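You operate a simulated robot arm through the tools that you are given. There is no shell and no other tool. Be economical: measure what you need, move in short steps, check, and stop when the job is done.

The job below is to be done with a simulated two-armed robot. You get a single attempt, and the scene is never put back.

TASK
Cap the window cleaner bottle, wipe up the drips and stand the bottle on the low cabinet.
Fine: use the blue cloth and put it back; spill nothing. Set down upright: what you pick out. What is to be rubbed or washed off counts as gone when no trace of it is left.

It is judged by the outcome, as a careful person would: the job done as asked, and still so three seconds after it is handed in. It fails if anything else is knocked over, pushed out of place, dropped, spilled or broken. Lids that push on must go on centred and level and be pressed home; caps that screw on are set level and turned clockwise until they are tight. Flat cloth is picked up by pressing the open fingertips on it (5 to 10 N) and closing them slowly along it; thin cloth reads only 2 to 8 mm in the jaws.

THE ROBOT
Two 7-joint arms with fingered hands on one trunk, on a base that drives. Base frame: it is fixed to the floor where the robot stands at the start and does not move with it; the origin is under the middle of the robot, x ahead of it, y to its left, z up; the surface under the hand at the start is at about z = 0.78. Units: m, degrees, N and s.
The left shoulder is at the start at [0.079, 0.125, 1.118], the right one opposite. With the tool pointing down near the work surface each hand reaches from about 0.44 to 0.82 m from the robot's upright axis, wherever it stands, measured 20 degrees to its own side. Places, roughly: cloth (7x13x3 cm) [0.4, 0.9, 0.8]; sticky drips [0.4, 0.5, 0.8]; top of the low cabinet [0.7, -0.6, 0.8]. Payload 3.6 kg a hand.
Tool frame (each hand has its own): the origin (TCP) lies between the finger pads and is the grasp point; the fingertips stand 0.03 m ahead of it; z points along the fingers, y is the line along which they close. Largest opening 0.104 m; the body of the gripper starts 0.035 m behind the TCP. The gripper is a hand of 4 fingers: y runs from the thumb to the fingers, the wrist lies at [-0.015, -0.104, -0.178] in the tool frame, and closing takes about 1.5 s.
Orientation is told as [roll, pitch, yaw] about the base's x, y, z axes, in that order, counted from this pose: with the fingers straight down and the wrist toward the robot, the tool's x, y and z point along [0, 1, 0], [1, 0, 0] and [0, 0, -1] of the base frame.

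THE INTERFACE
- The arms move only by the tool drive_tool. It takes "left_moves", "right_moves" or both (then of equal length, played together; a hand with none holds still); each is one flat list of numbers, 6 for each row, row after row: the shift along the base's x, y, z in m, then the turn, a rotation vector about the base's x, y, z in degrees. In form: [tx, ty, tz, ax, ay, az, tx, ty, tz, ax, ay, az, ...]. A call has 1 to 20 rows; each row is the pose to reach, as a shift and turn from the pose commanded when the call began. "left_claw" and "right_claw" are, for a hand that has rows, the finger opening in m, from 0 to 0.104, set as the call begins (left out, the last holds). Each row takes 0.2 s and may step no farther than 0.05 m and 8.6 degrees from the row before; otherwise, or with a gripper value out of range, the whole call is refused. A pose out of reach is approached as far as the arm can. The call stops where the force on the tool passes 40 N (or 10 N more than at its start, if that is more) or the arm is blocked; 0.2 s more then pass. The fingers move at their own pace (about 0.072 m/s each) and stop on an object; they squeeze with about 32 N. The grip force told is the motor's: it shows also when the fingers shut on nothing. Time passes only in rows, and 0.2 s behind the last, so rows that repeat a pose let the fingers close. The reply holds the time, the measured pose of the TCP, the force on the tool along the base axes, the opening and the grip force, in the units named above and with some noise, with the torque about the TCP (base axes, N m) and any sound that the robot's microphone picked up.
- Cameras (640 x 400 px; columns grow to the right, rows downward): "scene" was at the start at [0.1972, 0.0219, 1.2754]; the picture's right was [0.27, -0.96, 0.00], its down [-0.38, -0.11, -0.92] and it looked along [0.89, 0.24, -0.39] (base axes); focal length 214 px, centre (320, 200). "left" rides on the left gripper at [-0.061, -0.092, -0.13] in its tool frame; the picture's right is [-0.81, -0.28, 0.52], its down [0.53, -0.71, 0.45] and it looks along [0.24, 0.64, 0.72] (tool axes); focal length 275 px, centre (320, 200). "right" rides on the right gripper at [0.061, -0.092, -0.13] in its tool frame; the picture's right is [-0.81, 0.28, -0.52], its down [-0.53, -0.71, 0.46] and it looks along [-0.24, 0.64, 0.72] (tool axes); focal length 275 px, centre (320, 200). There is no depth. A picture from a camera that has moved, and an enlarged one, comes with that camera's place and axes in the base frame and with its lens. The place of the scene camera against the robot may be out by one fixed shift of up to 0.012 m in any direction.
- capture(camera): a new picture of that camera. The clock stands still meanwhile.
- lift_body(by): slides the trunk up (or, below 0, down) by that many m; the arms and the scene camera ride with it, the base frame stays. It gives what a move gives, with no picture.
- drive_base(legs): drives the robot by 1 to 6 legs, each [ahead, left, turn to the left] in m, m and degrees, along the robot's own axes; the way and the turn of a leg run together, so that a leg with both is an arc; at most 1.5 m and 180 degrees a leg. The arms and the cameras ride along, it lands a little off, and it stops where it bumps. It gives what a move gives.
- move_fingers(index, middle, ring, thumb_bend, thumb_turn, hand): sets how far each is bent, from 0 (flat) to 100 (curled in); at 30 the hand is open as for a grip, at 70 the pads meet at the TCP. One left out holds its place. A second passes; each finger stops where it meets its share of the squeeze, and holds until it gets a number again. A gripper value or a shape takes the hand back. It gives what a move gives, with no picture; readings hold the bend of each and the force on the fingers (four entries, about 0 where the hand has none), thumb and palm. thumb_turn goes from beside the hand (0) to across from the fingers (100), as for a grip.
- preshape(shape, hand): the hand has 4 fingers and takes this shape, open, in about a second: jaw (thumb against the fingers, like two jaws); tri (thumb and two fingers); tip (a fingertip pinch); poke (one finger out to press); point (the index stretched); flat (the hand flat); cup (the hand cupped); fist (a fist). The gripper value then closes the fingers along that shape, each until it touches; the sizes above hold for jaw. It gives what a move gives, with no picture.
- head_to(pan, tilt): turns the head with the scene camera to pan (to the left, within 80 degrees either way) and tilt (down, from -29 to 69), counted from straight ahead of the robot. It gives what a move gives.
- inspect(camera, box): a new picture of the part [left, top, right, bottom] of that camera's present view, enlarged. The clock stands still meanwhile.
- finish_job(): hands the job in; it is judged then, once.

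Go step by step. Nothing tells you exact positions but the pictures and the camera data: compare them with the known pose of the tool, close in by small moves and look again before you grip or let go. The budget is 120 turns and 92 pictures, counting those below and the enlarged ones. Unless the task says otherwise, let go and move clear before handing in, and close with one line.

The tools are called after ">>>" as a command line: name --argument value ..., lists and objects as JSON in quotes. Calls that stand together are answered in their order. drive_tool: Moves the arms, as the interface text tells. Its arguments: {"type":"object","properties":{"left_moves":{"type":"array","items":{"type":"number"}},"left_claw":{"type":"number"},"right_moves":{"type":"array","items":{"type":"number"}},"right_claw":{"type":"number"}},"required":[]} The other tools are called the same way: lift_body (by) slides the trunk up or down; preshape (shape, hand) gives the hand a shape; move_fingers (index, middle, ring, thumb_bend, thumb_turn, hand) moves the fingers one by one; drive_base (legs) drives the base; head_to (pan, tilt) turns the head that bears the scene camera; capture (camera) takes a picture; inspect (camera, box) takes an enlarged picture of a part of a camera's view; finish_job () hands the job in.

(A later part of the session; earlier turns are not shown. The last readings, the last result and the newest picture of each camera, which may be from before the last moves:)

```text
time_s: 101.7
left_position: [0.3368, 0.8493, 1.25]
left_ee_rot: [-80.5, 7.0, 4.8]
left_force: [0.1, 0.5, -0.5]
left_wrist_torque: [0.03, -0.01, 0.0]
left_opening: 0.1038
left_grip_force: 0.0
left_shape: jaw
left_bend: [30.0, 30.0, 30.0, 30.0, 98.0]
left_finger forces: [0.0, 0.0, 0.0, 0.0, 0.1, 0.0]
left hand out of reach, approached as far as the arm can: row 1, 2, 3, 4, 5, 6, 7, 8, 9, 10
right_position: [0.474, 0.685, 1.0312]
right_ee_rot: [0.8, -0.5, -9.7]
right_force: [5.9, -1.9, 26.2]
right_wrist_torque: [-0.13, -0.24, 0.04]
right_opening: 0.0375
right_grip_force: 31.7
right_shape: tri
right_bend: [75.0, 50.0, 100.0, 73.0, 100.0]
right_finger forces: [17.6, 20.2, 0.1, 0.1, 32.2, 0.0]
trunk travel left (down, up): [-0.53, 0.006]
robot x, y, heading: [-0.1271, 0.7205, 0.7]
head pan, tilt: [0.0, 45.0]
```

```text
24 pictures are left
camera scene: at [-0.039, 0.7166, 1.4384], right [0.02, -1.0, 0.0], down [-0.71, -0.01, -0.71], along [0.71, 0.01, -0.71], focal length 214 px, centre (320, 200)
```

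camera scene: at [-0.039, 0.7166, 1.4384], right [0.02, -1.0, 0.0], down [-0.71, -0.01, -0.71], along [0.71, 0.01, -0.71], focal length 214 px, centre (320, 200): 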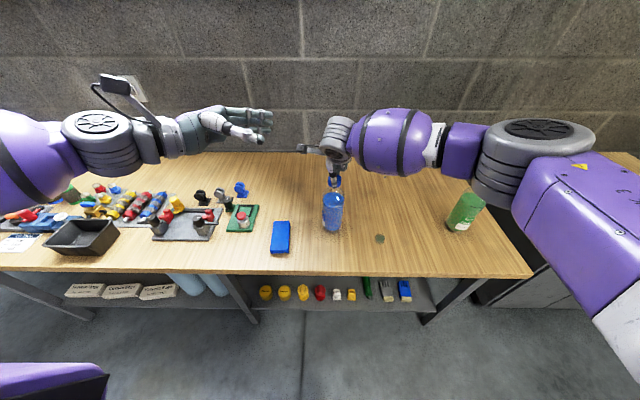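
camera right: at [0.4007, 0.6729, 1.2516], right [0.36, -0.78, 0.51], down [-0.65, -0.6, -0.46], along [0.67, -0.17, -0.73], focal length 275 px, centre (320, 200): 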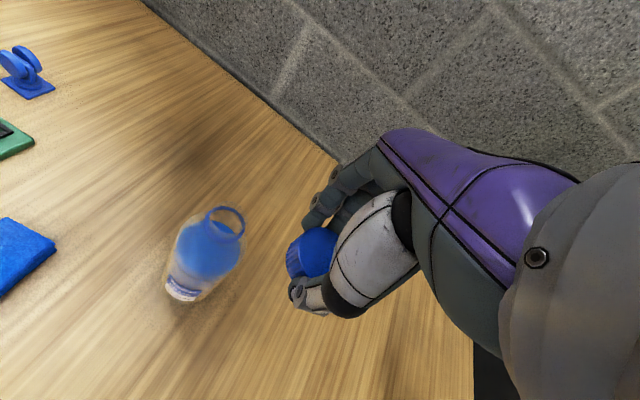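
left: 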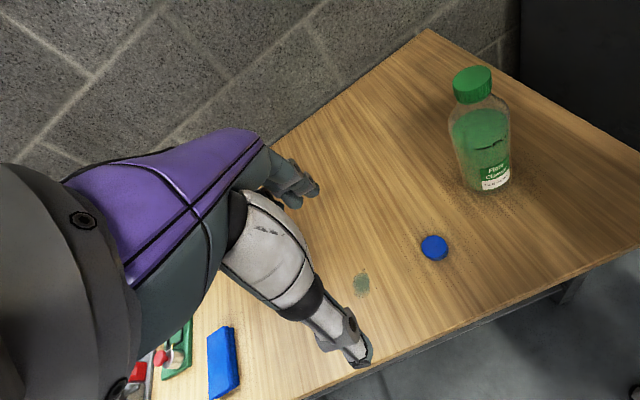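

The left wrist can't point straight right down there. A 50° slanted hold from the upper left should work; I re-orient and come toward the bottle shoulder side.

>>> drive_tool --left_moves '[0.01, 0.002, -0.03, 6, -1, -1.3, 0.02, 0.004, -0.06, 12, -2, -2.6, 0.035, 0.006, -0.09, 18, -3.3, -3.9, 0.05, 0.008, -0.12, 24, -4.4, -5.1, 0.063, 0.01, -0.15, 30.5, -5.5, -6.4, 0.085, 0, -0.18, 30.5, -5.5, -6.4, 0.11, -0.015, -0.2, 30.5, -5.5, -6.4, 0.137, -0.03, -0.22, 30.5, -5.5, -6.4, 0.137, -0.045, -0.24, 30.5, -5.5, -6.4]'

>>> capture --camera "scene"

```text
time_s: 103.7
left_position: [0.4185, 0.8386, 1.1014]
left_ee_rot: [-48.8, 0.8, 0.8]
left_force: [0.5, -0.8, -0.5]
left_wrist_torque: [0.04, -0.01, -0.01]
left_opening: 0.104
left_grip_force: 0.0
left_shape: jaw
left_bend: [30.0, 30.0, 30.0, 30.0, 98.0]
left_finger forces: [0.0, 0.1, 0.0, 0.0, 0.0, 0.0]
left hand out of reach, approached as far as the arm can: row 4, 5, 6, 7, 8, 9
right_position: [0.4743, 0.6857, 1.0305]
right_ee_rot: [0.9, -0.5, -9.8]
right_force: [4.7, -1.6, 26.6]
right_wrist_torque: [-0.07, -0.22, 0.03]
right_opening: 0.0372
right_grip_force: 32.2
right_shape: tri
right_bend: [75.0, 50.0, 100.0, 73.0, 100.0]
right_finger forces: [17.6, 19.7, 0.1, 0.0, 32.4, 0.1]
trunk travel left (down, up): [-0.53, 0.006]
robot x, y, heading: [-0.1291, 0.721, 0.7]
head pan, tilt: [0.0, 45.0]
```

```text
23 pictures are left
camera scene: at [-0.0382, 0.7152, 1.4384], right [0.02, -1.0, 0.0], down [-0.71, -0.01, -0.71], along [0.71, 0.01, -0.71], focal length 214 px, centre (320, 200)
```

scene: 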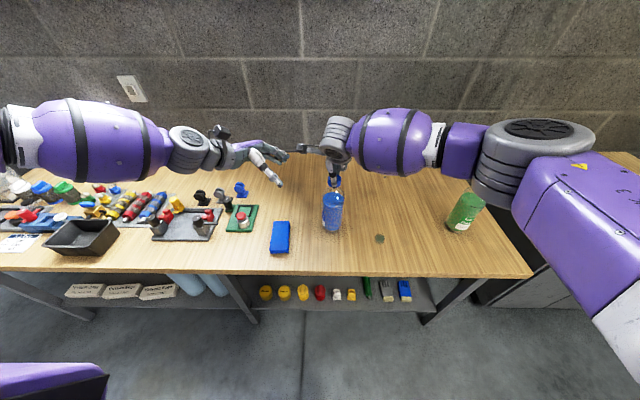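

The left arm stays reach-limited and close to the right one, so I retreat it. I'll instead tighten with a firmer press, which increases the bottle's hold on the table.

>>> drive_tool --left_moves '[-0.02, 0.035, 0.02, 6, 0, 0, -0.04, 0.07, 0.04, 12, 0, 0, -0.06, 0.1, 0.06, 18, 0, 0, -0.08, 0.13, 0.08, 24, 0, 0, -0.1, 0.16, 0.1, 30, 0, 0, -0.12, 0.19, 0.12, 36, 0, 0, -0.14, 0.22, 0.14, 42, 0, 0, -0.16, 0.25, 0.16, 48, 0, 0]'

>>> drive_tool --right_moves '[0, 0, -0.001, 0, 0, 0, 0, 0, -0.002, 0, 0, 0, 0, 0, -0.003, 0, 0, -8, 0, 0, -0.003, 0, 0, -16, 0, 0, -0.003, 0, 0, -24]'

>>> inspect --camera "scene" --box '[320, 165, 370, 235]'

```text
time_s: 105.5
left_position: [0.2592, 1.0882, 1.2606]
left_ee_rot: [-2.2, -0.2, 0.2]
left_force: [-0.3, 0.2, -0.2]
left_wrist_torque: [0.01, 0.02, 0.02]
left_opening: 0.104
left_grip_force: 0.0
left_shape: jaw
left_bend: [30.0, 30.0, 30.0, 30.0, 98.0]
left_finger forces: [0.0, 0.1, 0.1, 0.0, 0.0, 0.0]
right_position: [0.4716, 0.6863, 1.0312]
right_ee_rot: [0.9, -0.5, -9.8]
right_force: [5.1, -0.9, 25.5]
right_wrist_torque: [-0.09, -0.3, 0.02]
right_opening: 0.0373
right_grip_force: 32.2
right_shape: tri
right_bend: [75.0, 50.0, 100.0, 73.0, 100.0]
right_finger forces: [17.3, 20.1, 0.0, 0.0, 32.1, 0.0]
trunk travel left (down, up): [-0.53, 0.006]
robot x, y, heading: [-0.1299, 0.7182, 0.9]
head pan, tilt: [0.0, 45.0]
```

```text
time_s: 106.7
left_position: [0.2601, 1.0875, 1.2597]
left_ee_rot: [-2.2, -0.2, 0.2]
left_force: [1.4, 0.5, 0.0]
left_wrist_torque: [0.0, -0.02, -0.01]
left_opening: 0.1038
left_grip_force: 0.0
left_shape: jaw
left_bend: [30.0, 30.0, 30.0, 30.0, 98.0]
left_finger forces: [0.1, 0.0, 0.1, 0.0, 0.0, 0.0]
right_position: [0.4731, 0.686, 1.0312]
right_ee_rot: [0.8, -0.7, -33.8]
right_force: [4.2, -3.5, 28.3]
right_wrist_torque: [-0.27, -0.36, 0.25]
right_opening: 0.0362
right_grip_force: 31.6
right_shape: tri
right_bend: [75.0, 49.0, 100.0, 73.0, 100.0]
right_finger forces: [16.6, 20.8, 0.0, 0.0, 32.4, 0.0]
trunk travel left (down, up): [-0.53, 0.006]
robot x, y, heading: [-0.132, 0.7121, 0.8]
head pan, tilt: [0.0, 45.0]
```

```text
5.71 times, centred on (345, 200) of scene
camera zoom: at [-0.0393, 0.7169, 1.4384], right [0.02, -1.0, 0.0], down [-0.71, -0.01, -0.71], along [0.71, 0.01, -0.71], focal length 1226 px, centre (177, 200)
```

zoom: 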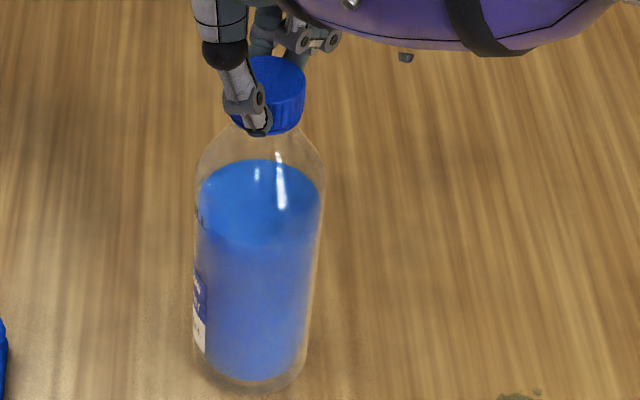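

Torque reached 0.25 N·m and the bottle only turned a few degrees. I continue this stroke to the end.

>>> drive_tool --right_moves '[0, 0, -0.001, 0, 0, -8, 0, 0, -0.001, 0, 0, -16, 0, 0, -0.001, 0, 0, -24, 0, 0, -0.001, 0, 0, -30]'

>>> inspect --camera "scene" --box '[320, 165, 370, 235]'

```text
time_s: 107.7
left_position: [0.2613, 1.0881, 1.2605]
left_ee_rot: [-2.3, -0.2, 0.1]
left_force: [0.1, 0.2, -0.1]
left_wrist_torque: [0.01, -0.01, -0.01]
left_opening: 0.104
left_grip_force: 0.0
left_shape: jaw
left_bend: [30.0, 30.0, 30.0, 30.0, 98.0]
left_finger forces: [0.0, 0.0, 0.0, 0.0, 0.1, 0.1]
right_position: [0.4718, 0.6869, 1.0272]
right_ee_rot: [0.9, -0.5, -63.9]
right_force: [2.5, -1.1, 26.5]
right_wrist_torque: [-0.34, -0.14, 0.33]
right_opening: 0.0344
right_grip_force: 32.3
right_shape: tri
right_bend: [75.0, 49.0, 100.0, 73.0, 100.0]
right_finger forces: [17.2, 20.1, 0.0, 0.0, 34.7, 0.1]
trunk travel left (down, up): [-0.53, 0.006]
robot x, y, heading: [-0.129, 0.7198, 1.1]
head pan, tilt: [0.0, 45.0]
```

```text
5.71 times, centred on (345, 200) of scene
camera zoom: at [-0.0394, 0.7172, 1.4384], right [0.02, -1.0, 0.0], down [-0.71, -0.01, -0.71], along [0.71, 0.01, -0.71], focal length 1226 px, centre (177, 200)
```

zoom: 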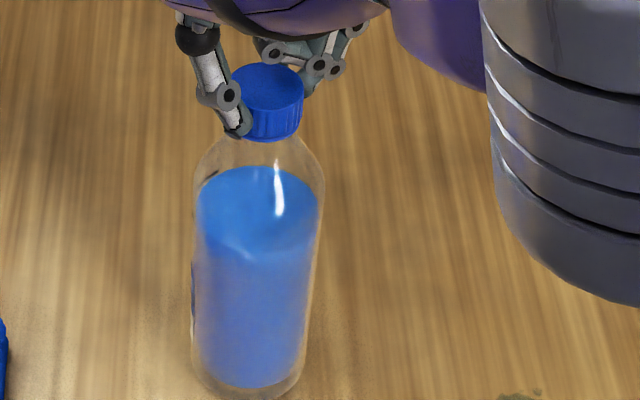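

Torque is up to 0.33 N·m with the whole bottle slipping on the table: the cap is tight. I release, turn the hand back and regrip in a comfortable pose to carry the bottle.

>>> drive_tool --right_moves '[0, 0, 0.008, 0, 0, 0, 0, 0, 0.008, 0, 0, 0, 0, 0, 0.008, 0, 0, 0, 0, 0, 0.008, 0, 0, 0, 0, 0, 0.045, 0, 0, 0, 0, 0, 0.06, 0, 0, 8, 0, 0, 0.06, 0, 0, 16, 0, 0, 0.06, 0, 0, 24, 0, 0, 0.06, 0, 0, 32, 0, 0, 0.06, 0, 0, 40, 0, 0, 0.06, 0, 0, 48, 0, 0, 0.06, 0, 0, 56, 0, 0, 0.06, 0, 0, 64, 0, 0, 0.06, 0, 0, 70]' --right_claw 0.068

>>> inspect --camera "scene" --box '[310, 150, 370, 235]'

>>> inspect --camera "right" --box '[220, 190, 380, 320]'

```text
time_s: 110.7
left_position: [0.2625, 1.0871, 1.2595]
left_ee_rot: [-2.3, 0.0, 0.2]
left_force: [0.1, -0.7, 0.2]
left_wrist_torque: [-0.01, 0.0, 0.0]
left_opening: 0.1038
left_grip_force: 0.1
left_shape: jaw
left_bend: [30.0, 30.0, 30.0, 30.0, 98.0]
left_finger forces: [0.0, 0.0, 0.0, 0.0, 0.0, 0.1]
right_position: [0.4723, 0.6872, 1.0847]
right_ee_rot: [0.7, -0.3, 6.4]
right_force: [0.3, 0.2, -0.4]
right_wrist_torque: [0.01, 0.02, 0.0]
right_opening: 0.0675
right_grip_force: 0.0
right_shape: tri
right_bend: [73.0, 39.0, 99.0, 62.0, 100.0]
right_finger forces: [0.1, 0.0, 0.0, 0.0, 0.0, 0.0]
trunk travel left (down, up): [-0.53, 0.006]
robot x, y, heading: [-0.1318, 0.7175, 1.1]
head pan, tilt: [0.0, 45.0]
```

```text
4.71 times, centred on (340, 192) of scene
camera zoom: at [-0.0372, 0.7166, 1.4382], right [0.02, -1.0, 0.0], down [-0.71, -0.01, -0.71], along [0.71, 0.01, -0.71], focal length 1009 px, centre (226, 235)
```

zoom: 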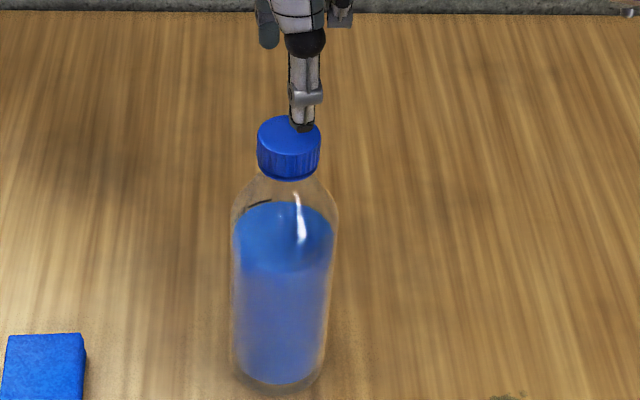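

```text
3.08 times, centred on (300, 255) of right
camera zoom: at [0.376, 0.7366, 1.2152], right [0.36, -0.78, 0.51], down [-0.65, -0.6, -0.46], along [0.67, -0.16, -0.72], focal length 847 px, centre (382, 31)
```

zoom: 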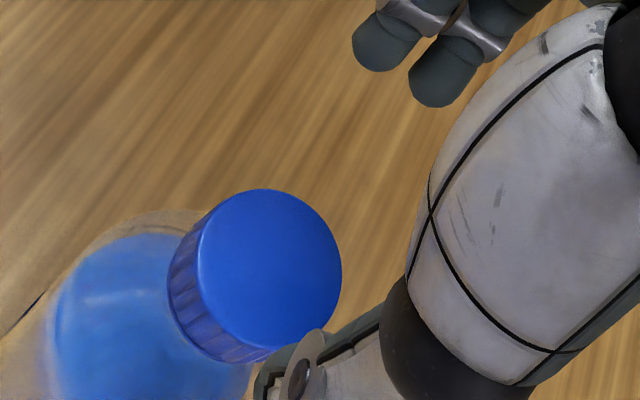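

The cap sits level and seated. I regrip it and lift the bottle.

>>> drive_tool --right_moves '[-0.003, 0, -0.03, 0, 0, 0, -0.003, 0, -0.057, 0, 0, 0]'

>>> drive_tool --right_moves '[0, 0, 0, 0, 0, 0, 0, 0, 0, 0, 0, 0, 0, 0, 0, 0, 0, 0, 0, 0, 0, 0, 0, 0, 0, 0, 0, 0, 0, 0, 0, 0, 0, 0, 0, 0, 0, 0, 0.005, 0, 0, 0, 0, 0, 0.015, 0, 0, 0]' --right_claw 0.025

```text
time_s: 111.3
left_position: [0.2629, 1.0877, 1.2595]
left_ee_rot: [-2.4, 0.1, 0.1]
left_force: [0.9, 0.5, -0.6]
left_wrist_torque: [0.0, -0.01, 0.0]
left_opening: 0.1039
left_grip_force: 0.0
left_shape: jaw
left_bend: [30.0, 30.0, 30.0, 30.0, 98.0]
left_finger forces: [0.0, 0.0, 0.1, 0.0, 0.0, 0.1]
right_position: [0.4704, 0.6882, 1.0276]
right_ee_rot: [0.7, -0.2, 6.3]
right_force: [0.5, -0.3, -0.5]
right_wrist_torque: [-0.02, -0.02, -0.01]
right_opening: 0.0675
right_grip_force: 0.1
right_shape: tri
right_bend: [73.0, 39.0, 99.0, 62.0, 100.0]
right_finger forces: [0.0, 0.0, 0.1, 0.0, 0.0, 0.1]
trunk travel left (down, up): [-0.53, 0.006]
robot x, y, heading: [-0.1273, 0.7208, 1.0]
head pan, tilt: [0.0, 45.0]
```

```text
time_s: 113.1
left_position: [0.2612, 1.0871, 1.2596]
left_ee_rot: [-2.3, 0.1, 0.2]
left_force: [-0.6, 0.5, 0.9]
left_wrist_torque: [-0.01, 0.0, 0.01]
left_opening: 0.1038
left_grip_force: 0.1
left_shape: jaw
left_bend: [30.0, 30.0, 30.0, 30.0, 98.0]
left_finger forces: [0.1, 0.0, 0.0, 0.0, 0.0, 0.0]
right_position: [0.4725, 0.6868, 1.0425]
right_ee_rot: [0.6, -0.1, 6.3]
right_force: [-0.4, 0.0, -6.2]
right_wrist_torque: [-0.02, 0.0, 0.01]
right_opening: 0.0364
right_grip_force: 32.0
right_shape: tri
right_bend: [74.0, 51.0, 100.0, 73.0, 100.0]
right_finger forces: [13.8, 14.4, 0.1, 0.1, 29.0, 0.1]
trunk travel left (down, up): [-0.53, 0.006]
robot x, y, heading: [-0.1283, 0.7171, 0.8]
head pan, tilt: [0.0, 45.0]
```

The bottle hangs firmly (6.2 N). I lift it 10 cm more, then back off from the table, drive right along it and look at the cabinet before going in.

>>> drive_tool --right_moves '[0, 0, 0.03, 0, 0, 0, 0, 0, 0.065, 0, 0, 0, 0, 0, 0.1, 0, 0, 0]'

>>> drive_base --legs '[[-0.3, 0, 0], [0, -1.07, 0]]'

>>> capture --camera "scene"

```text
time_s: 113.9
left_position: [0.2623, 1.0872, 1.2594]
left_ee_rot: [-2.2, 0.0, 0.2]
left_force: [-0.6, 0.4, 0.2]
left_wrist_torque: [0.02, 0.0, 0.03]
left_opening: 0.1042
left_grip_force: 0.1
left_shape: jaw
left_bend: [30.0, 30.0, 30.0, 30.0, 98.0]
left_finger forces: [0.0, 0.1, 0.1, 0.1, 0.1, 0.0]
right_position: [0.4717, 0.6862, 1.1428]
right_ee_rot: [0.7, -0.2, 6.4]
right_force: [-0.6, -0.4, -6.1]
right_wrist_torque: [0.0, -0.02, 0.02]
right_opening: 0.036
right_grip_force: 32.5
right_shape: tri
right_bend: [74.0, 51.0, 100.0, 73.0, 100.0]
right_finger forces: [14.0, 14.5, 0.0, 0.1, 28.9, 0.0]
trunk travel left (down, up): [-0.53, 0.006]
robot x, y, heading: [-0.1295, 0.7172, 0.8]
head pan, tilt: [0.0, 45.0]
```

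```text
time_s: 125.3
left_position: [-0.0143, 0.015, 1.2598]
left_ee_rot: [-2.4, 0.0, 1.7]
left_force: [0.7, -1.0, -0.1]
left_wrist_torque: [-0.01, -0.03, 0.0]
left_opening: 0.1037
left_grip_force: 0.0
left_shape: jaw
left_bend: [30.0, 30.0, 30.0, 30.0, 98.0]
left_finger forces: [0.0, 0.1, 0.0, 0.0, 0.1, 0.0]
right_position: [0.2045, -0.383, 1.1431]
right_ee_rot: [0.7, 0.1, 7.5]
right_force: [-0.4, 0.3, -7.0]
right_wrist_torque: [0.01, 0.02, -0.03]
right_opening: 0.0363
right_grip_force: 31.7
right_shape: tri
right_bend: [74.0, 51.0, 100.0, 73.0, 100.0]
right_finger forces: [14.1, 14.6, 0.0, 0.0, 29.0, 0.0]
trunk travel left (down, up): [-0.53, 0.006]
robot x, y, heading: [-0.3998, -0.3648, 2.2]
head pan, tilt: [0.0, 45.0]
```

```text
18 pictures are left
camera scene: at [-0.3052, -0.3633, 1.4382], right [0.04, -1.0, 0.0], down [-0.71, -0.03, -0.71], along [0.71, 0.03, -0.71], focal length 214 px, centre (320, 200)
```

scene: 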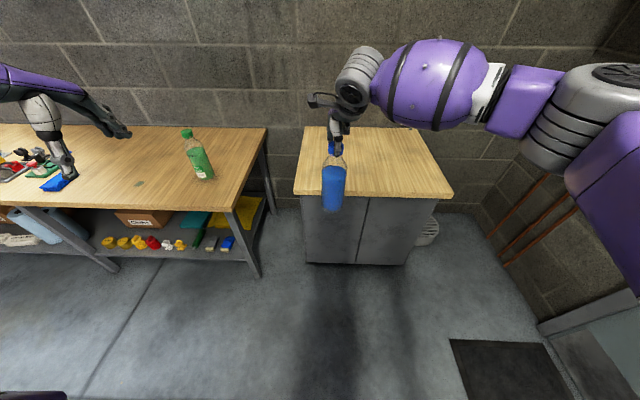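

The cabinet top is empty: x 0.38–0.99, y −0.22 to −0.91. I drive right 0.10 and ahead 0.34 with the bottle above the surface.

>>> drive_base --legs '[[0, -0.1, 0], [0.34, 0, 0]]'

>>> capture --camera "scene"

```text
time_s: 128.7
left_position: [0.3262, -0.0712, 1.2599]
left_ee_rot: [-2.4, -0.1, 1.7]
left_force: [-0.6, -0.5, -0.1]
left_wrist_torque: [0.01, -0.02, 0.0]
left_opening: 0.104
left_grip_force: 0.0
left_shape: jaw
left_bend: [30.0, 30.0, 30.0, 30.0, 98.0]
left_finger forces: [0.0, 0.1, 0.1, 0.0, 0.1, 0.0]
right_position: [0.5425, -0.4682, 1.1429]
right_ee_rot: [0.6, -0.2, 7.8]
right_force: [0.8, -0.8, -6.1]
right_wrist_torque: [-0.03, 0.02, 0.0]
right_opening: 0.036
right_grip_force: 31.8
right_shape: tri
right_bend: [74.0, 51.0, 100.0, 73.0, 100.0]
right_finger forces: [14.1, 14.6, 0.0, 0.0, 28.7, 0.0]
trunk travel left (down, up): [-0.53, 0.006]
robot x, y, heading: [-0.0551, -0.4449, 2.2]
head pan, tilt: [0.0, 45.0]
```

```text
17 pictures are left
camera scene: at [0.0353, -0.4496, 1.4382], right [0.04, -1.0, 0.0], down [-0.71, -0.03, -0.71], along [0.71, 0.03, -0.71], focal length 214 px, centre (320, 200)
```

scene: 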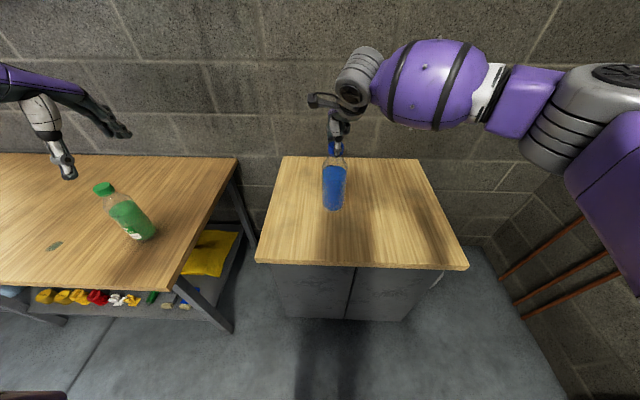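

Bottle is above the cabinet, 16 cm in from its front edge. I lower it.

>>> drive_tool --right_moves '[0, 0, -0.03, 0, 0, 0, 0, 0, -0.06, 0, 0, 0, 0, 0, -0.085, 0, 0, 0, 0, 0, -0.09, 0, 0, 0, 0, 0, -0.095, 0, 0, 0, 0, 0, -0.1, 0, 0, 0]'

```text
time_s: 130.1
left_position: [0.324, -0.0721, 1.2601]
left_ee_rot: [-2.3, -0.2, 1.7]
left_force: [0.0, 0.8, 0.7]
left_wrist_torque: [0.02, -0.03, -0.01]
left_opening: 0.1038
left_grip_force: 0.1
left_shape: jaw
left_bend: [30.0, 30.0, 30.0, 30.0, 98.0]
left_finger forces: [0.1, 0.0, 0.0, 0.1, 0.0, 0.0]
right_position: [0.5439, -0.4683, 1.0471]
right_ee_rot: [0.8, -0.5, 7.7]
right_force: [-2.1, -1.0, 6.5]
right_wrist_torque: [-0.02, 0.09, -0.03]
right_opening: 0.0361
right_grip_force: 31.6
right_shape: tri
right_bend: [74.0, 51.0, 100.0, 73.0, 100.0]
right_finger forces: [13.7, 14.9, 0.0, 0.0, 31.3, 0.0]
trunk travel left (down, up): [-0.53, 0.006]
robot x, y, heading: [-0.0576, -0.4474, 2.5]
head pan, tilt: [0.0, 45.0]
```

It touches down at z 1.047 (surface ≈ 0.80). I open gently and rise, then check that it stands upright.

>>> drive_tool --right_moves '[0, 0, 0.003, 0, 0, 0, 0, 0, 0.003, 0, 0, 0]'

>>> drive_tool --right_moves '[0, 0, 0, 0, 0, 0, 0, 0, 0, 0, 0, 0, 0, 0, 0, 0, 0, 0, 0, 0, 0, 0, 0, 0, 0, 0, 0, 0, 0, 0, 0, 0, 0.03, 0, 0, 0, 0, 0, 0.07, 0, 0, 0, 0, 0, 0.12, 0, 0, 0]' --right_claw 0.072

>>> inspect --camera "scene" --box '[240, 120, 480, 280]'

```text
time_s: 130.7
left_position: [0.3259, -0.0718, 1.26]
left_ee_rot: [-2.3, 0.0, 1.7]
left_force: [0.2, -0.4, 0.0]
left_wrist_torque: [0.0, 0.0, 0.02]
left_opening: 0.104
left_grip_force: 0.0
left_shape: jaw
left_bend: [30.0, 30.0, 30.0, 30.0, 98.0]
left_finger forces: [0.0, 0.1, 0.1, 0.1, 0.0, 0.1]
right_position: [0.5431, -0.4679, 1.0465]
right_ee_rot: [0.7, -0.2, 7.7]
right_force: [-2.3, -0.7, 3.4]
right_wrist_torque: [-0.01, 0.04, 0.0]
right_opening: 0.0358
right_grip_force: 31.8
right_shape: tri
right_bend: [74.0, 51.0, 100.0, 73.0, 100.0]
right_finger forces: [14.0, 14.9, 0.0, 0.0, 30.7, 0.1]
trunk travel left (down, up): [-0.53, 0.006]
robot x, y, heading: [-0.0554, -0.4517, 2.3]
head pan, tilt: [0.0, 45.0]
```

```text
time_s: 132.4
left_position: [0.3246, -0.0709, 1.261]
left_ee_rot: [-2.3, -0.1, 1.6]
left_force: [0.5, -0.3, -0.7]
left_wrist_torque: [0.03, -0.02, 0.0]
left_opening: 0.104
left_grip_force: 0.0
left_shape: jaw
left_bend: [30.0, 30.0, 30.0, 30.0, 98.0]
left_finger forces: [0.1, 0.0, 0.1, 0.1, 0.1, 0.0]
right_position: [0.5409, -0.466, 1.1675]
right_ee_rot: [0.6, 0.0, 7.7]
right_force: [-0.6, -0.1, -0.1]
right_wrist_torque: [0.0, 0.0, 0.0]
right_opening: 0.0715
right_grip_force: 0.1
right_shape: tri
right_bend: [73.0, 37.0, 99.0, 59.0, 99.0]
right_finger forces: [0.0, 0.0, 0.1, 0.0, 0.0, 0.0]
trunk travel left (down, up): [-0.53, 0.006]
robot x, y, heading: [-0.0574, -0.4505, 2.7]
head pan, tilt: [0.0, 45.0]
```

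```text
2.50 times, centred on (360, 200) of scene
camera zoom: at [0.0342, -0.4492, 1.4384], right [0.04, -1.0, 0.0], down [-0.71, -0.03, -0.71], along [0.71, 0.03, -0.71], focal length 536 px, centre (220, 200)
```

zoom: 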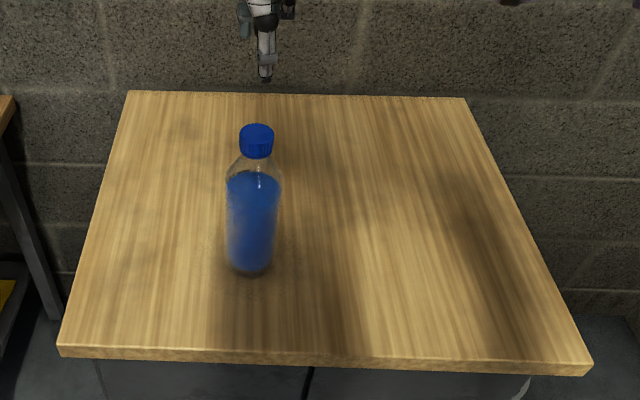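

The bottle stands upright on the cabinet. Next the cloth: I tuck the right hand aside, drive back to the table, turned ~30° so that the left hand can grip across the cloth's 7 cm width.

>>> drive_tool --right_moves '[-0.025, -0.035, 0.01, 0, 0, 0, -0.05, -0.07, 0.02, 0, 0, 0, -0.075, -0.105, 0.02, 0, 0, 0, -0.1, -0.14, 0.02, 0, 0, 0, -0.125, -0.17, 0.02, 0, 0, 0, -0.15, -0.2, 0.02, 0, 0, 0]'

>>> drive_base --legs '[[-0.33, 0, 0], [0, 0.99, 0], [0, 0, 27.3], [0.304, -0.152, 0]]'

>>> lift_body --by -0.15

>>> capture --camera "scene"

```text
time_s: 133.8
left_position: [0.3249, -0.0723, 1.2605]
left_ee_rot: [-2.2, -0.1, 1.6]
left_force: [0.2, -0.4, -0.3]
left_wrist_torque: [0.02, -0.02, 0.02]
left_opening: 0.1038
left_grip_force: 0.2
left_shape: jaw
left_bend: [30.0, 30.0, 30.0, 30.0, 98.0]
left_finger forces: [0.1, 0.0, 0.0, 0.0, 0.0, 0.0]
right_position: [0.3932, -0.6682, 1.1846]
right_ee_rot: [0.7, -0.2, 7.7]
right_force: [-0.4, -0.8, -1.0]
right_wrist_torque: [0.03, 0.0, -0.01]
right_opening: 0.0718
right_grip_force: 0.0
right_shape: tri
right_bend: [73.0, 37.0, 99.0, 59.0, 99.0]
right_finger forces: [0.0, 0.0, 0.1, 0.0, 0.1, 0.1]
trunk travel left (down, up): [-0.53, 0.006]
robot x, y, heading: [-0.0556, -0.4482, 2.8]
head pan, tilt: [0.0, 45.0]
```

```text
time_s: 148.0
left_position: [0.0655, 1.0749, 1.2612]
left_ee_rot: [-2.4, -0.1, 29.2]
left_force: [-0.7, -0.7, 0.0]
left_wrist_torque: [-0.01, -0.02, -0.01]
left_opening: 0.104
left_grip_force: 0.1
left_shape: jaw
left_bend: [30.0, 30.0, 30.0, 30.0, 98.0]
left_finger forces: [0.1, 0.1, 0.1, 0.0, 0.0, 0.0]
right_position: [0.4033, 0.5816, 1.1849]
right_ee_rot: [0.7, -0.2, 35.3]
right_force: [1.1, 0.1, -0.6]
right_wrist_torque: [0.02, 0.02, 0.01]
right_opening: 0.0716
right_grip_force: 0.0
right_shape: tri
right_bend: [73.0, 37.0, 99.0, 59.0, 99.0]
right_finger forces: [0.0, 0.1, 0.0, 0.0, 0.0, 0.0]
trunk travel left (down, up): [-0.53, 0.006]
robot x, y, heading: [-0.0992, 0.5636, 30.0]
head pan, tilt: [0.0, 45.0]
```

```text
time_s: 149.8
left_position: [0.0657, 1.077, 1.1112]
left_ee_rot: [-2.3, -0.1, 29.2]
left_force: [-0.6, 0.0, 0.0]
left_wrist_torque: [-0.03, 0.02, -0.01]
left_opening: 0.1037
left_grip_force: 0.0
left_shape: jaw
left_bend: [30.0, 30.0, 30.0, 30.0, 98.0]
left_finger forces: [0.0, 0.0, 0.0, 0.0, 0.0, 0.0]
right_position: [0.4031, 0.5809, 1.0362]
right_ee_rot: [0.7, -0.2, 35.3]
right_force: [0.2, -0.4, 0.1]
right_wrist_torque: [0.0, 0.02, 0.01]
right_opening: 0.0717
right_grip_force: 0.0
right_shape: tri
right_bend: [73.0, 37.0, 99.0, 59.0, 99.0]
right_finger forces: [0.0, 0.0, 0.0, 0.0, 0.1, 0.0]
trunk travel left (down, up): [-0.38, 0.156]
robot x, y, heading: [-0.0911, 0.5661, 30.0]
head pan, tilt: [0.0, 45.0]
```

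```text
15 pictures are left
camera scene: at [0.0614, 0.6524, 1.272], right [0.5, -0.87, 0.0], down [-0.61, -0.35, -0.71], along [0.61, 0.35, -0.71], focal length 214 px, centre (320, 200)
```

scene: 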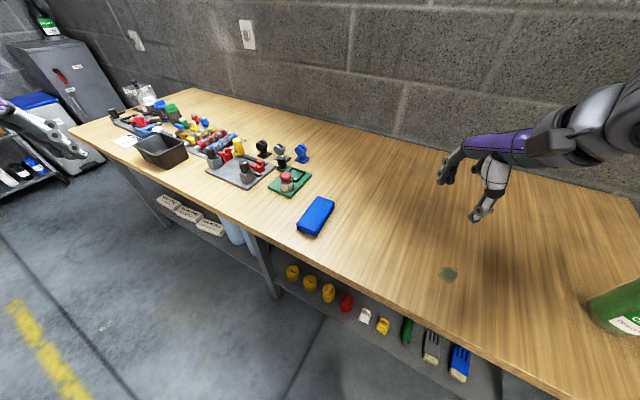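

Cloth seen at [0.407, 0.862], long axis along x. I move the right hand aside and bring the left hand above the cloth, turning it to world yaw ~90°.

>>> drive_tool --left_moves '[0.034, -0.021, 0, 0, 0, 6, 0.068, -0.042, 0, 0, 0, 12, 0.102, -0.063, 0, 0, 0, 18, 0.136, -0.084, -0.01, 0, 0, 24, 0.17, -0.105, -0.02, 0, 0, 30, 0.205, -0.127, -0.035, 0, 0, 36, 0.239, -0.148, -0.05, 0, 0, 42, 0.273, -0.17, -0.07, 0, 0, 48, 0.307, -0.191, -0.09, 0, 0, 54, 0.341, -0.212, -0.11, 0, 0, 60]' --right_moves '[0, -0.03, 0.01, 0, 0, 0, 0, -0.06, 0.02, 0, 0, 0, 0, -0.09, 0.03, 0, 0, 0, 0, -0.12, 0.04, 0, 0, 0, 0, -0.15, 0.05, 0, 0, 0, 0, -0.18, 0.05, 0, 0, 0, 0, -0.2, 0.05, 0, 0, 0, 0, -0.2, 0.05, 0, 0, 0, 0, -0.2, 0.05, 0, 0, 0, 0, -0.2, 0.05, 0, 0, 0]'

```text
time_s: 152.0
left_position: [0.2748, 0.9404, 1.0008]
left_ee_rot: [-2.4, 0.0, 88.3]
left_force: [-0.5, 0.1, 0.7]
left_wrist_torque: [-0.01, -0.01, -0.01]
left_opening: 0.1041
left_grip_force: 0.1
left_shape: jaw
left_bend: [30.0, 30.0, 30.0, 30.0, 98.0]
left_finger forces: [0.0, 0.0, 0.1, 0.0, 0.1, 0.1]
left hand out of reach, approached as far as the arm can: row 7, 8, 9, 10
right_position: [0.4033, 0.3806, 1.0844]
right_ee_rot: [0.7, -0.2, 35.2]
right_force: [0.3, -0.8, -0.3]
right_wrist_torque: [0.0, -0.01, -0.04]
right_opening: 0.0718
right_grip_force: 0.0
right_shape: tri
right_bend: [73.0, 37.0, 99.0, 59.0, 99.0]
right_finger forces: [0.1, 0.0, 0.0, 0.0, 0.1, 0.0]
trunk travel left (down, up): [-0.38, 0.156]
robot x, y, heading: [-0.1007, 0.5642, 29.7]
head pan, tilt: [0.0, 45.0]
```

Yaw is fine, but the height/reach limits it. I lower to z 0.90 and move in again.

>>> drive_tool --left_moves '[0, 0, -0.035, 0.5, 1, 0, 0, 0, -0.07, 1, 2, 0, 0, 0, -0.1, 1, 2, 0, 0.033, -0.018, -0.1, 1, 2, 0, 0.066, -0.037, -0.1, 1, 2, 0, 0.1, -0.056, -0.1, 1, 2, 0, 0.132, -0.074, -0.1, 1, 2, 0]'

```text
time_s: 153.6
left_position: [0.2764, 0.9576, 0.908]
left_ee_rot: [-0.4, -1.1, 89.2]
left_force: [-0.1, 0.1, -0.5]
left_wrist_torque: [0.01, 0.01, 0.02]
left_opening: 0.1039
left_grip_force: 0.1
left_shape: jaw
left_bend: [30.0, 30.0, 30.0, 30.0, 98.0]
left_finger forces: [0.0, 0.0, 0.0, 0.1, 0.1, 0.0]
left hand out of reach, approached as far as the arm can: row 1, 2, 3, 4, 5, 6, 7
right_position: [0.4033, 0.3807, 1.085]
right_ee_rot: [0.6, -0.2, 35.3]
right_force: [0.9, -0.3, 1.2]
right_wrist_torque: [0.02, -0.02, 0.02]
right_opening: 0.0717
right_grip_force: 0.0
right_shape: tri
right_bend: [73.0, 37.0, 99.0, 59.0, 99.0]
right_finger forces: [0.0, 0.0, 0.0, 0.0, 0.1, 0.0]
trunk travel left (down, up): [-0.38, 0.156]
robot x, y, heading: [-0.0981, 0.5641, 29.9]
head pan, tilt: [0.0, 45.0]
```

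The left arm won't reach at that yaw. Facing the robot further left (heading ~75°) puts the cloth in the right hand's natural zone, so I raise the left hand and re-position the base.

>>> drive_tool --left_moves '[-0.01, 0.01, 0.04, 0, 0, -6, -0.02, 0.02, 0.08, 0, 0, -12, -0.03, 0.03, 0.12, 0, 0, -18, -0.04, 0.04, 0.16, 0, 0, -24, -0.05, 0.05, 0.2, 0, 0, -30]'

>>> drive_base --legs '[[0, 0, 45], [-0.123, -0.041, 0]]'

>>> preshape --hand "right" --shape "jaw"

```text
time_s: 154.8
left_position: [0.227, 1.0122, 1.1072]
left_ee_rot: [-0.2, -1.0, 59.1]
left_force: [-0.3, -0.2, 0.4]
left_wrist_torque: [0.01, -0.01, 0.01]
left_opening: 0.1039
left_grip_force: 0.0
left_shape: jaw
left_bend: [30.0, 30.0, 30.0, 30.0, 98.0]
left_finger forces: [0.0, 0.0, 0.1, 0.0, 0.0, 0.0]
right_position: [0.4029, 0.3805, 1.084]
right_ee_rot: [0.7, -0.2, 35.3]
right_force: [-0.5, -0.1, -0.2]
right_wrist_torque: [0.02, 0.0, 0.0]
right_opening: 0.0718
right_grip_force: 0.1
right_shape: tri
right_bend: [73.0, 37.0, 99.0, 59.0, 99.0]
right_finger forces: [0.0, 0.0, 0.0, 0.0, 0.0, 0.1]
trunk travel left (down, up): [-0.38, 0.156]
robot x, y, heading: [-0.0942, 0.5654, 30.0]
head pan, tilt: [0.0, 45.0]
```

```text
time_s: 158.1
left_position: [-0.1735, 0.984, 1.1058]
left_ee_rot: [-0.3, -1.1, 103.8]
left_force: [0.5, 0.3, 0.9]
left_wrist_torque: [0.04, -0.02, -0.01]
left_opening: 0.104
left_grip_force: 0.1
left_shape: jaw
left_bend: [30.0, 30.0, 30.0, 30.0, 98.0]
left_finger forces: [0.0, 0.0, 0.0, 0.0, 0.0, 0.0]
right_position: [0.3964, 0.6564, 1.0848]
right_ee_rot: [0.7, -0.1, 79.8]
right_force: [0.3, -0.2, -0.8]
right_wrist_torque: [0.05, -0.03, -0.01]
right_opening: 0.0719
right_grip_force: 0.1
right_shape: tri
right_bend: [73.0, 37.0, 99.0, 59.0, 99.0]
right_finger forces: [0.0, 0.0, 0.0, 0.1, 0.1, 0.0]
trunk travel left (down, up): [-0.38, 0.156]
robot x, y, heading: [-0.0915, 0.4395, 74.1]
head pan, tilt: [0.0, 45.0]
```

```text
time_s: 159.0
left_position: [-0.1718, 0.9832, 1.1067]
left_ee_rot: [-0.3, -1.1, 103.9]
left_force: [-0.5, 0.0, -0.4]
left_wrist_torque: [-0.02, -0.01, 0.03]
left_opening: 0.1041
left_grip_force: 0.0
left_shape: jaw
left_bend: [30.0, 30.0, 30.0, 30.0, 98.0]
left_finger forces: [0.0, 0.0, 0.0, 0.0, 0.0, 0.1]
right_position: [0.3961, 0.6563, 1.0847]
right_ee_rot: [0.7, -0.1, 79.9]
right_force: [0.3, 0.0, 0.3]
right_wrist_torque: [-0.02, -0.01, -0.02]
right_opening: 0.1039
right_grip_force: 0.0
right_shape: jaw
right_bend: [30.0, 30.0, 30.0, 30.0, 98.0]
right_finger forces: [0.0, 0.0, 0.0, 0.0, 0.1, 0.0]
trunk travel left (down, up): [-0.38, 0.156]
robot x, y, heading: [-0.0905, 0.4399, 74.1]
head pan, tilt: [0.0, 45.0]
```

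Now the right hand is comfortable at yaw 80°. I bring it above the cloth at z ≈ 0.92 and look.

>>> drive_tool --right_moves '[0.002, 0.04, 0, 0, 0, 4, 0.004, 0.08, -0.02, 0, 0, 8, 0.007, 0.12, -0.05, 0, 0, 9.5, 0.009, 0.16, -0.09, 0, 0, 9.5, 0.01, 0.19, -0.125, 0, 0, 9.5, 0.011, 0.209, -0.16, 0, 0, 9.5]'

>>> capture --camera "right"

```text
refused: row 4 steps farther than a row can; nothing moved
```

```text
14 pictures are left
camera right: at [0.3215, 0.5771, 1.2153], right [0.85, 0.13, 0.51], down [0.39, -0.79, -0.46], along [0.35, 0.59, -0.73], focal length 275 px, centre (320, 200)
```

right: 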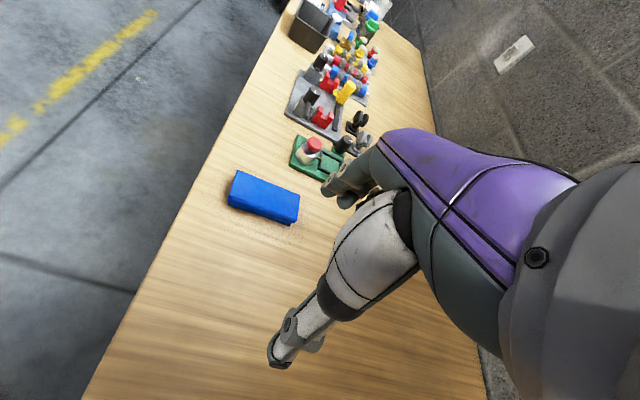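

Clear view: cloth top centre at [0.409, 0.859], turned about +5°. I go above it with yaw ~94°.

>>> drive_tool --right_moves '[0.002, 0.04, 0, 0, 0, 4, 0.004, 0.08, -0.02, 0, 0, 8, 0.007, 0.115, -0.05, 0, 0, 12, 0.009, 0.15, -0.08, 0, 0, 14, 0.011, 0.18, -0.115, 0, 0, 14, 0.013, 0.203, -0.155, 0, 0, 14, 0.013, 0.203, -0.2, 0, 0, 14]' --right_claw 0.104

>>> capture --camera "right"

```text
time_s: 160.6
left_position: [-0.1736, 0.9846, 1.1064]
left_ee_rot: [-0.4, -1.0, 103.7]
left_force: [-0.3, 0.0, 0.2]
left_wrist_torque: [0.0, 0.0, 0.01]
left_opening: 0.1042
left_grip_force: 0.0
left_shape: jaw
left_bend: [30.0, 30.0, 30.0, 30.0, 98.0]
left_finger forces: [0.0, 0.0, 0.1, 0.0, 0.1, 0.0]
right_position: [0.3934, 0.8461, 0.9194]
right_ee_rot: [0.4, -0.2, 93.6]
right_force: [-0.9, -0.8, 0.0]
right_wrist_torque: [-0.02, -0.02, 0.0]
right_opening: 0.104
right_grip_force: 0.1
right_shape: jaw
right_bend: [30.0, 30.0, 30.0, 30.0, 98.0]
right_finger forces: [0.0, 0.1, 0.0, 0.0, 0.0, 0.1]
right hand out of reach, approached as far as the arm can: row 3, 4, 5, 6, 7
trunk travel left (down, up): [-0.38, 0.156]
robot x, y, heading: [-0.0933, 0.4356, 74.7]
head pan, tilt: [0.0, 45.0]
```

```text
13 pictures are left
camera right: at [0.3392, 0.7518, 1.0504], right [0.8, 0.32, 0.51], down [0.57, -0.68, -0.46], along [0.2, 0.66, -0.72], focal length 275 px, centre (320, 200)
```

right: 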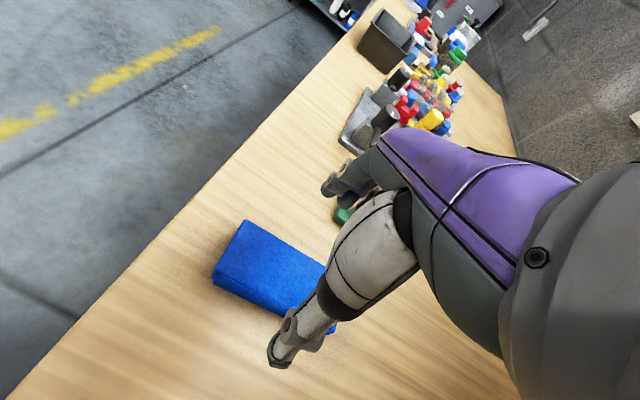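

Just short by ~1.5 cm; I nudge the base forward and right a little, then correct with the arm.

>>> drive_base --legs '[[0.04, -0.03, 0]]'

```text
time_s: 161.6
left_position: [-0.1325, 1.0144, 1.1066]
left_ee_rot: [-0.3, -1.0, 103.7]
left_force: [0.5, 0.5, -0.1]
left_wrist_torque: [0.02, 0.06, -0.05]
left_opening: 0.104
left_grip_force: 0.0
left_shape: jaw
left_bend: [30.0, 30.0, 30.0, 30.0, 98.0]
left_finger forces: [0.1, 0.0, 0.0, 0.0, 0.0, 0.0]
right_position: [0.4321, 0.8768, 0.9193]
right_ee_rot: [0.4, -0.3, 93.6]
right_force: [1.0, -1.1, 0.5]
right_wrist_torque: [0.0, 0.02, 0.0]
right_opening: 0.104
right_grip_force: 0.0
right_shape: jaw
right_bend: [30.0, 30.0, 30.0, 30.0, 98.0]
right_finger forces: [0.0, 0.0, 0.0, 0.1, 0.0, 0.0]
trunk travel left (down, up): [-0.38, 0.156]
robot x, y, heading: [-0.0502, 0.4659, 74.3]
head pan, tilt: [0.0, 45.0]
```

Now I centre over the cloth and go down to z 0.822, so the tips stay ~1 cm above the table, then close.

>>> drive_tool --right_moves '[-0.023, -0.017, 0, 0, 0, 0, -0.023, -0.017, -0.03, 0, 0, 0, -0.023, -0.017, -0.06, 0, 0, 0, -0.023, -0.017, -0.085, 0, 0, 0, -0.023, -0.017, -0.097, 0, 0, 0]'

>>> inspect --camera "right" --box '[160, 140, 420, 390]'

```text
time_s: 162.8
left_position: [-0.133, 1.0137, 1.1062]
left_ee_rot: [-0.3, -1.0, 103.7]
left_force: [-0.4, 0.2, -0.7]
left_wrist_torque: [0.01, -0.02, 0.01]
left_opening: 0.104
left_grip_force: 0.1
left_shape: jaw
left_bend: [30.0, 30.0, 30.0, 30.0, 98.0]
left_finger forces: [0.0, 0.1, 0.0, 0.0, 0.0, 0.0]
right_position: [0.4103, 0.8599, 0.8232]
right_ee_rot: [0.4, -0.1, 93.5]
right_force: [0.2, 0.2, -0.1]
right_wrist_torque: [-0.03, 0.02, 0.02]
right_opening: 0.1038
right_grip_force: 0.0
right_shape: jaw
right_bend: [30.0, 30.0, 30.0, 30.0, 98.0]
right_finger forces: [0.0, 0.1, 0.0, 0.0, 0.0, 0.0]
trunk travel left (down, up): [-0.38, 0.156]
robot x, y, heading: [-0.0491, 0.4704, 74.5]
head pan, tilt: [0.0, 45.0]
```

```text
1.60 times, centred on (290, 265) of right
camera zoom: at [0.3563, 0.7654, 0.954], right [0.8, 0.32, 0.51], down [0.57, -0.68, -0.46], along [0.2, 0.66, -0.72], focal length 440 px, centre (368, 96)
```

zoom: 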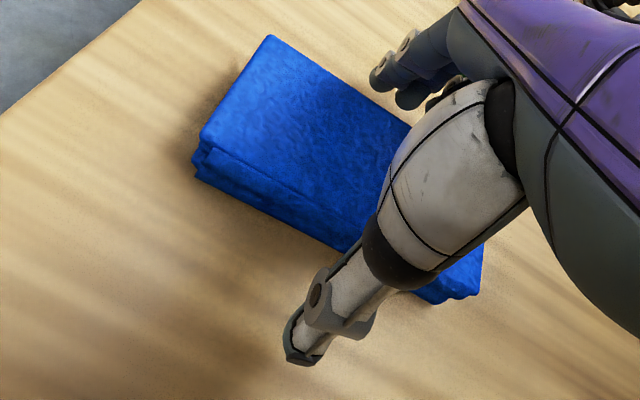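

The hand straddles the cloth squarely. I close on it.

>>> drive_tool --right_moves '[0, 0, 0, 0, 0, 0, 0, 0, 0, 0, 0, 0, 0, 0, 0, 0, 0, 0, 0, 0, 0, 0, 0, 0, 0, 0, 0, 0, 0, 0, 0, 0, 0, 0, 0, 0, 0, 0, 0, 0, 0, 0]' --right_claw 0.045

>>> inspect --camera "right" --box '[160, 140, 420, 390]'

```text
time_s: 164.3
left_position: [-0.1332, 1.014, 1.1054]
left_ee_rot: [-0.3, -1.0, 103.6]
left_force: [0.6, -1.0, 0.4]
left_wrist_torque: [-0.04, -0.01, -0.01]
left_opening: 0.1039
left_grip_force: 0.1
left_shape: jaw
left_bend: [30.0, 30.0, 30.0, 30.0, 98.0]
left_finger forces: [0.0, 0.0, 0.1, 0.1, 0.0, 0.0]
right_position: [0.4103, 0.8604, 0.823]
right_ee_rot: [0.5, -0.3, 93.5]
right_force: [-0.5, -0.5, -0.5]
right_wrist_torque: [-0.02, -0.01, 0.04]
right_opening: 0.0587
right_grip_force: 32.4
right_shape: jaw
right_bend: [74.0, 45.0, 42.0, 63.0, 99.0]
right_finger forces: [16.3, 8.9, 4.0, 0.0, 29.3, 0.1]
trunk travel left (down, up): [-0.38, 0.156]
robot x, y, heading: [-0.0496, 0.4712, 74.4]
head pan, tilt: [0.0, 45.0]
```

```text
1.60 times, centred on (290, 265) of right
camera zoom: at [0.3562, 0.7653, 0.9539], right [0.8, 0.32, 0.51], down [0.57, -0.68, -0.46], along [0.2, 0.66, -0.72], focal length 440 px, centre (368, 96)
```

zoom: 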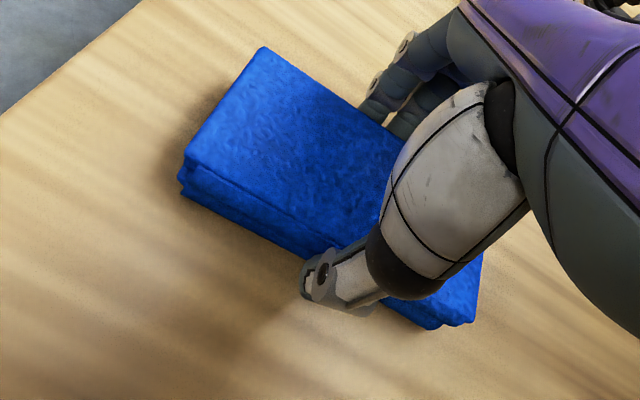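

Cloth held (index/middle/ring/thumb all loaded). I lift it and drive the base back so the cloth comes over the drips at [0.417, 0.511].

>>> drive_tool --right_moves '[0, 0, 0.03, 0, 0, 0, 0, 0, 0.06, 0, 0, 0, 0, 0, 0.08, 0, 0, 0]'

>>> drive_base --legs '[[-0.334, -0.1, 0]]'

>>> capture --camera "right"

```text
time_s: 165.2
left_position: [-0.1348, 1.0144, 1.1059]
left_ee_rot: [-0.3, -1.1, 103.8]
left_force: [-0.1, -0.5, 2.2]
left_wrist_torque: [-0.03, -0.01, 0.03]
left_opening: 0.1039
left_grip_force: 0.0
left_shape: jaw
left_bend: [30.0, 30.0, 30.0, 30.0, 98.0]
left_finger forces: [0.0, 0.1, 0.1, 0.1, 0.0, 0.1]
right_position: [0.4068, 0.8599, 0.9051]
right_ee_rot: [0.5, -0.2, 93.5]
right_force: [-0.3, 0.1, -0.8]
right_wrist_torque: [0.0, 0.02, -0.02]
right_opening: 0.0582
right_grip_force: 32.5
right_shape: jaw
right_bend: [74.0, 45.0, 42.0, 63.0, 99.0]
right_finger forces: [16.3, 9.0, 4.0, 0.0, 29.4, 0.1]
trunk travel left (down, up): [-0.38, 0.156]
robot x, y, heading: [-0.0523, 0.4673, 74.4]
head pan, tilt: [0.0, 45.0]
```

```text
time_s: 167.4
left_position: [-0.1239, 0.6739, 1.1069]
left_ee_rot: [-0.3, -0.9, 103.8]
left_force: [0.2, 0.1, 0.0]
left_wrist_torque: [-0.01, -0.04, 0.01]
left_opening: 0.1039
left_grip_force: 0.0
left_shape: jaw
left_bend: [30.0, 30.0, 30.0, 30.0, 98.0]
left_finger forces: [0.0, 0.1, 0.0, 0.0, 0.1, 0.0]
right_position: [0.4158, 0.5207, 0.9035]
right_ee_rot: [0.5, -0.2, 93.6]
right_force: [-1.0, -0.9, -0.3]
right_wrist_torque: [-0.02, 0.02, -0.02]
right_opening: 0.0583
right_grip_force: 32.0
right_shape: jaw
right_bend: [74.0, 45.0, 42.0, 63.0, 99.0]
right_finger forces: [16.3, 9.0, 4.0, 0.0, 29.3, 0.0]
trunk travel left (down, up): [-0.38, 0.156]
robot x, y, heading: [-0.0403, 0.1295, 74.5]
head pan, tilt: [0.0, 45.0]
```

```text
10 pictures are left
camera right: at [0.3627, 0.4256, 1.0341], right [0.8, 0.32, 0.51], down [0.57, -0.68, -0.46], along [0.2, 0.66, -0.72], focal length 275 px, centre (320, 200)
```

right: 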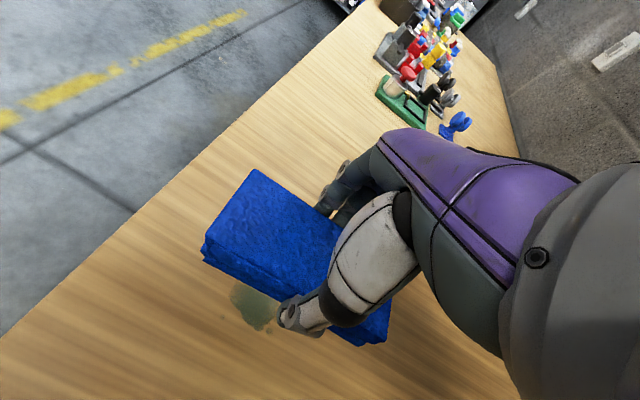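

The drips are right under the cloth. I lower to contact and read the force.

>>> drive_tool --right_moves '[0, -0.01, -0.03, 0, 0, 0, 0, -0.01, -0.06, 0, 0, 0, 0, -0.01, -0.078, 0, 0, 0, 0, -0.01, -0.083, 0, 0, 0, 0, -0.01, -0.087, 0, 0, 0]'

```text
time_s: 168.6
left_position: [-0.1256, 0.6729, 1.1072]
left_ee_rot: [-0.4, -1.1, 103.8]
left_force: [-0.1, -0.5, -0.1]
left_wrist_torque: [0.03, -0.01, -0.01]
left_opening: 0.1041
left_grip_force: 0.1
left_shape: jaw
left_bend: [30.0, 30.0, 30.0, 30.0, 98.0]
left_finger forces: [0.0, 0.0, 0.1, 0.0, 0.0, 0.1]
right_position: [0.4155, 0.5127, 0.8219]
right_ee_rot: [0.2, -0.8, 93.5]
right_force: [0.9, -1.2, 26.6]
right_wrist_torque: [-0.46, -0.07, 0.03]
right_opening: 0.0582
right_grip_force: 32.1
right_shape: jaw
right_bend: [74.0, 45.0, 42.0, 63.0, 99.0]
right_finger forces: [17.4, 10.0, 4.6, 0.0, 33.5, 0.1]
trunk travel left (down, up): [-0.38, 0.156]
robot x, y, heading: [-0.0405, 0.1272, 74.3]
head pan, tilt: [0.0, 45.0]
```

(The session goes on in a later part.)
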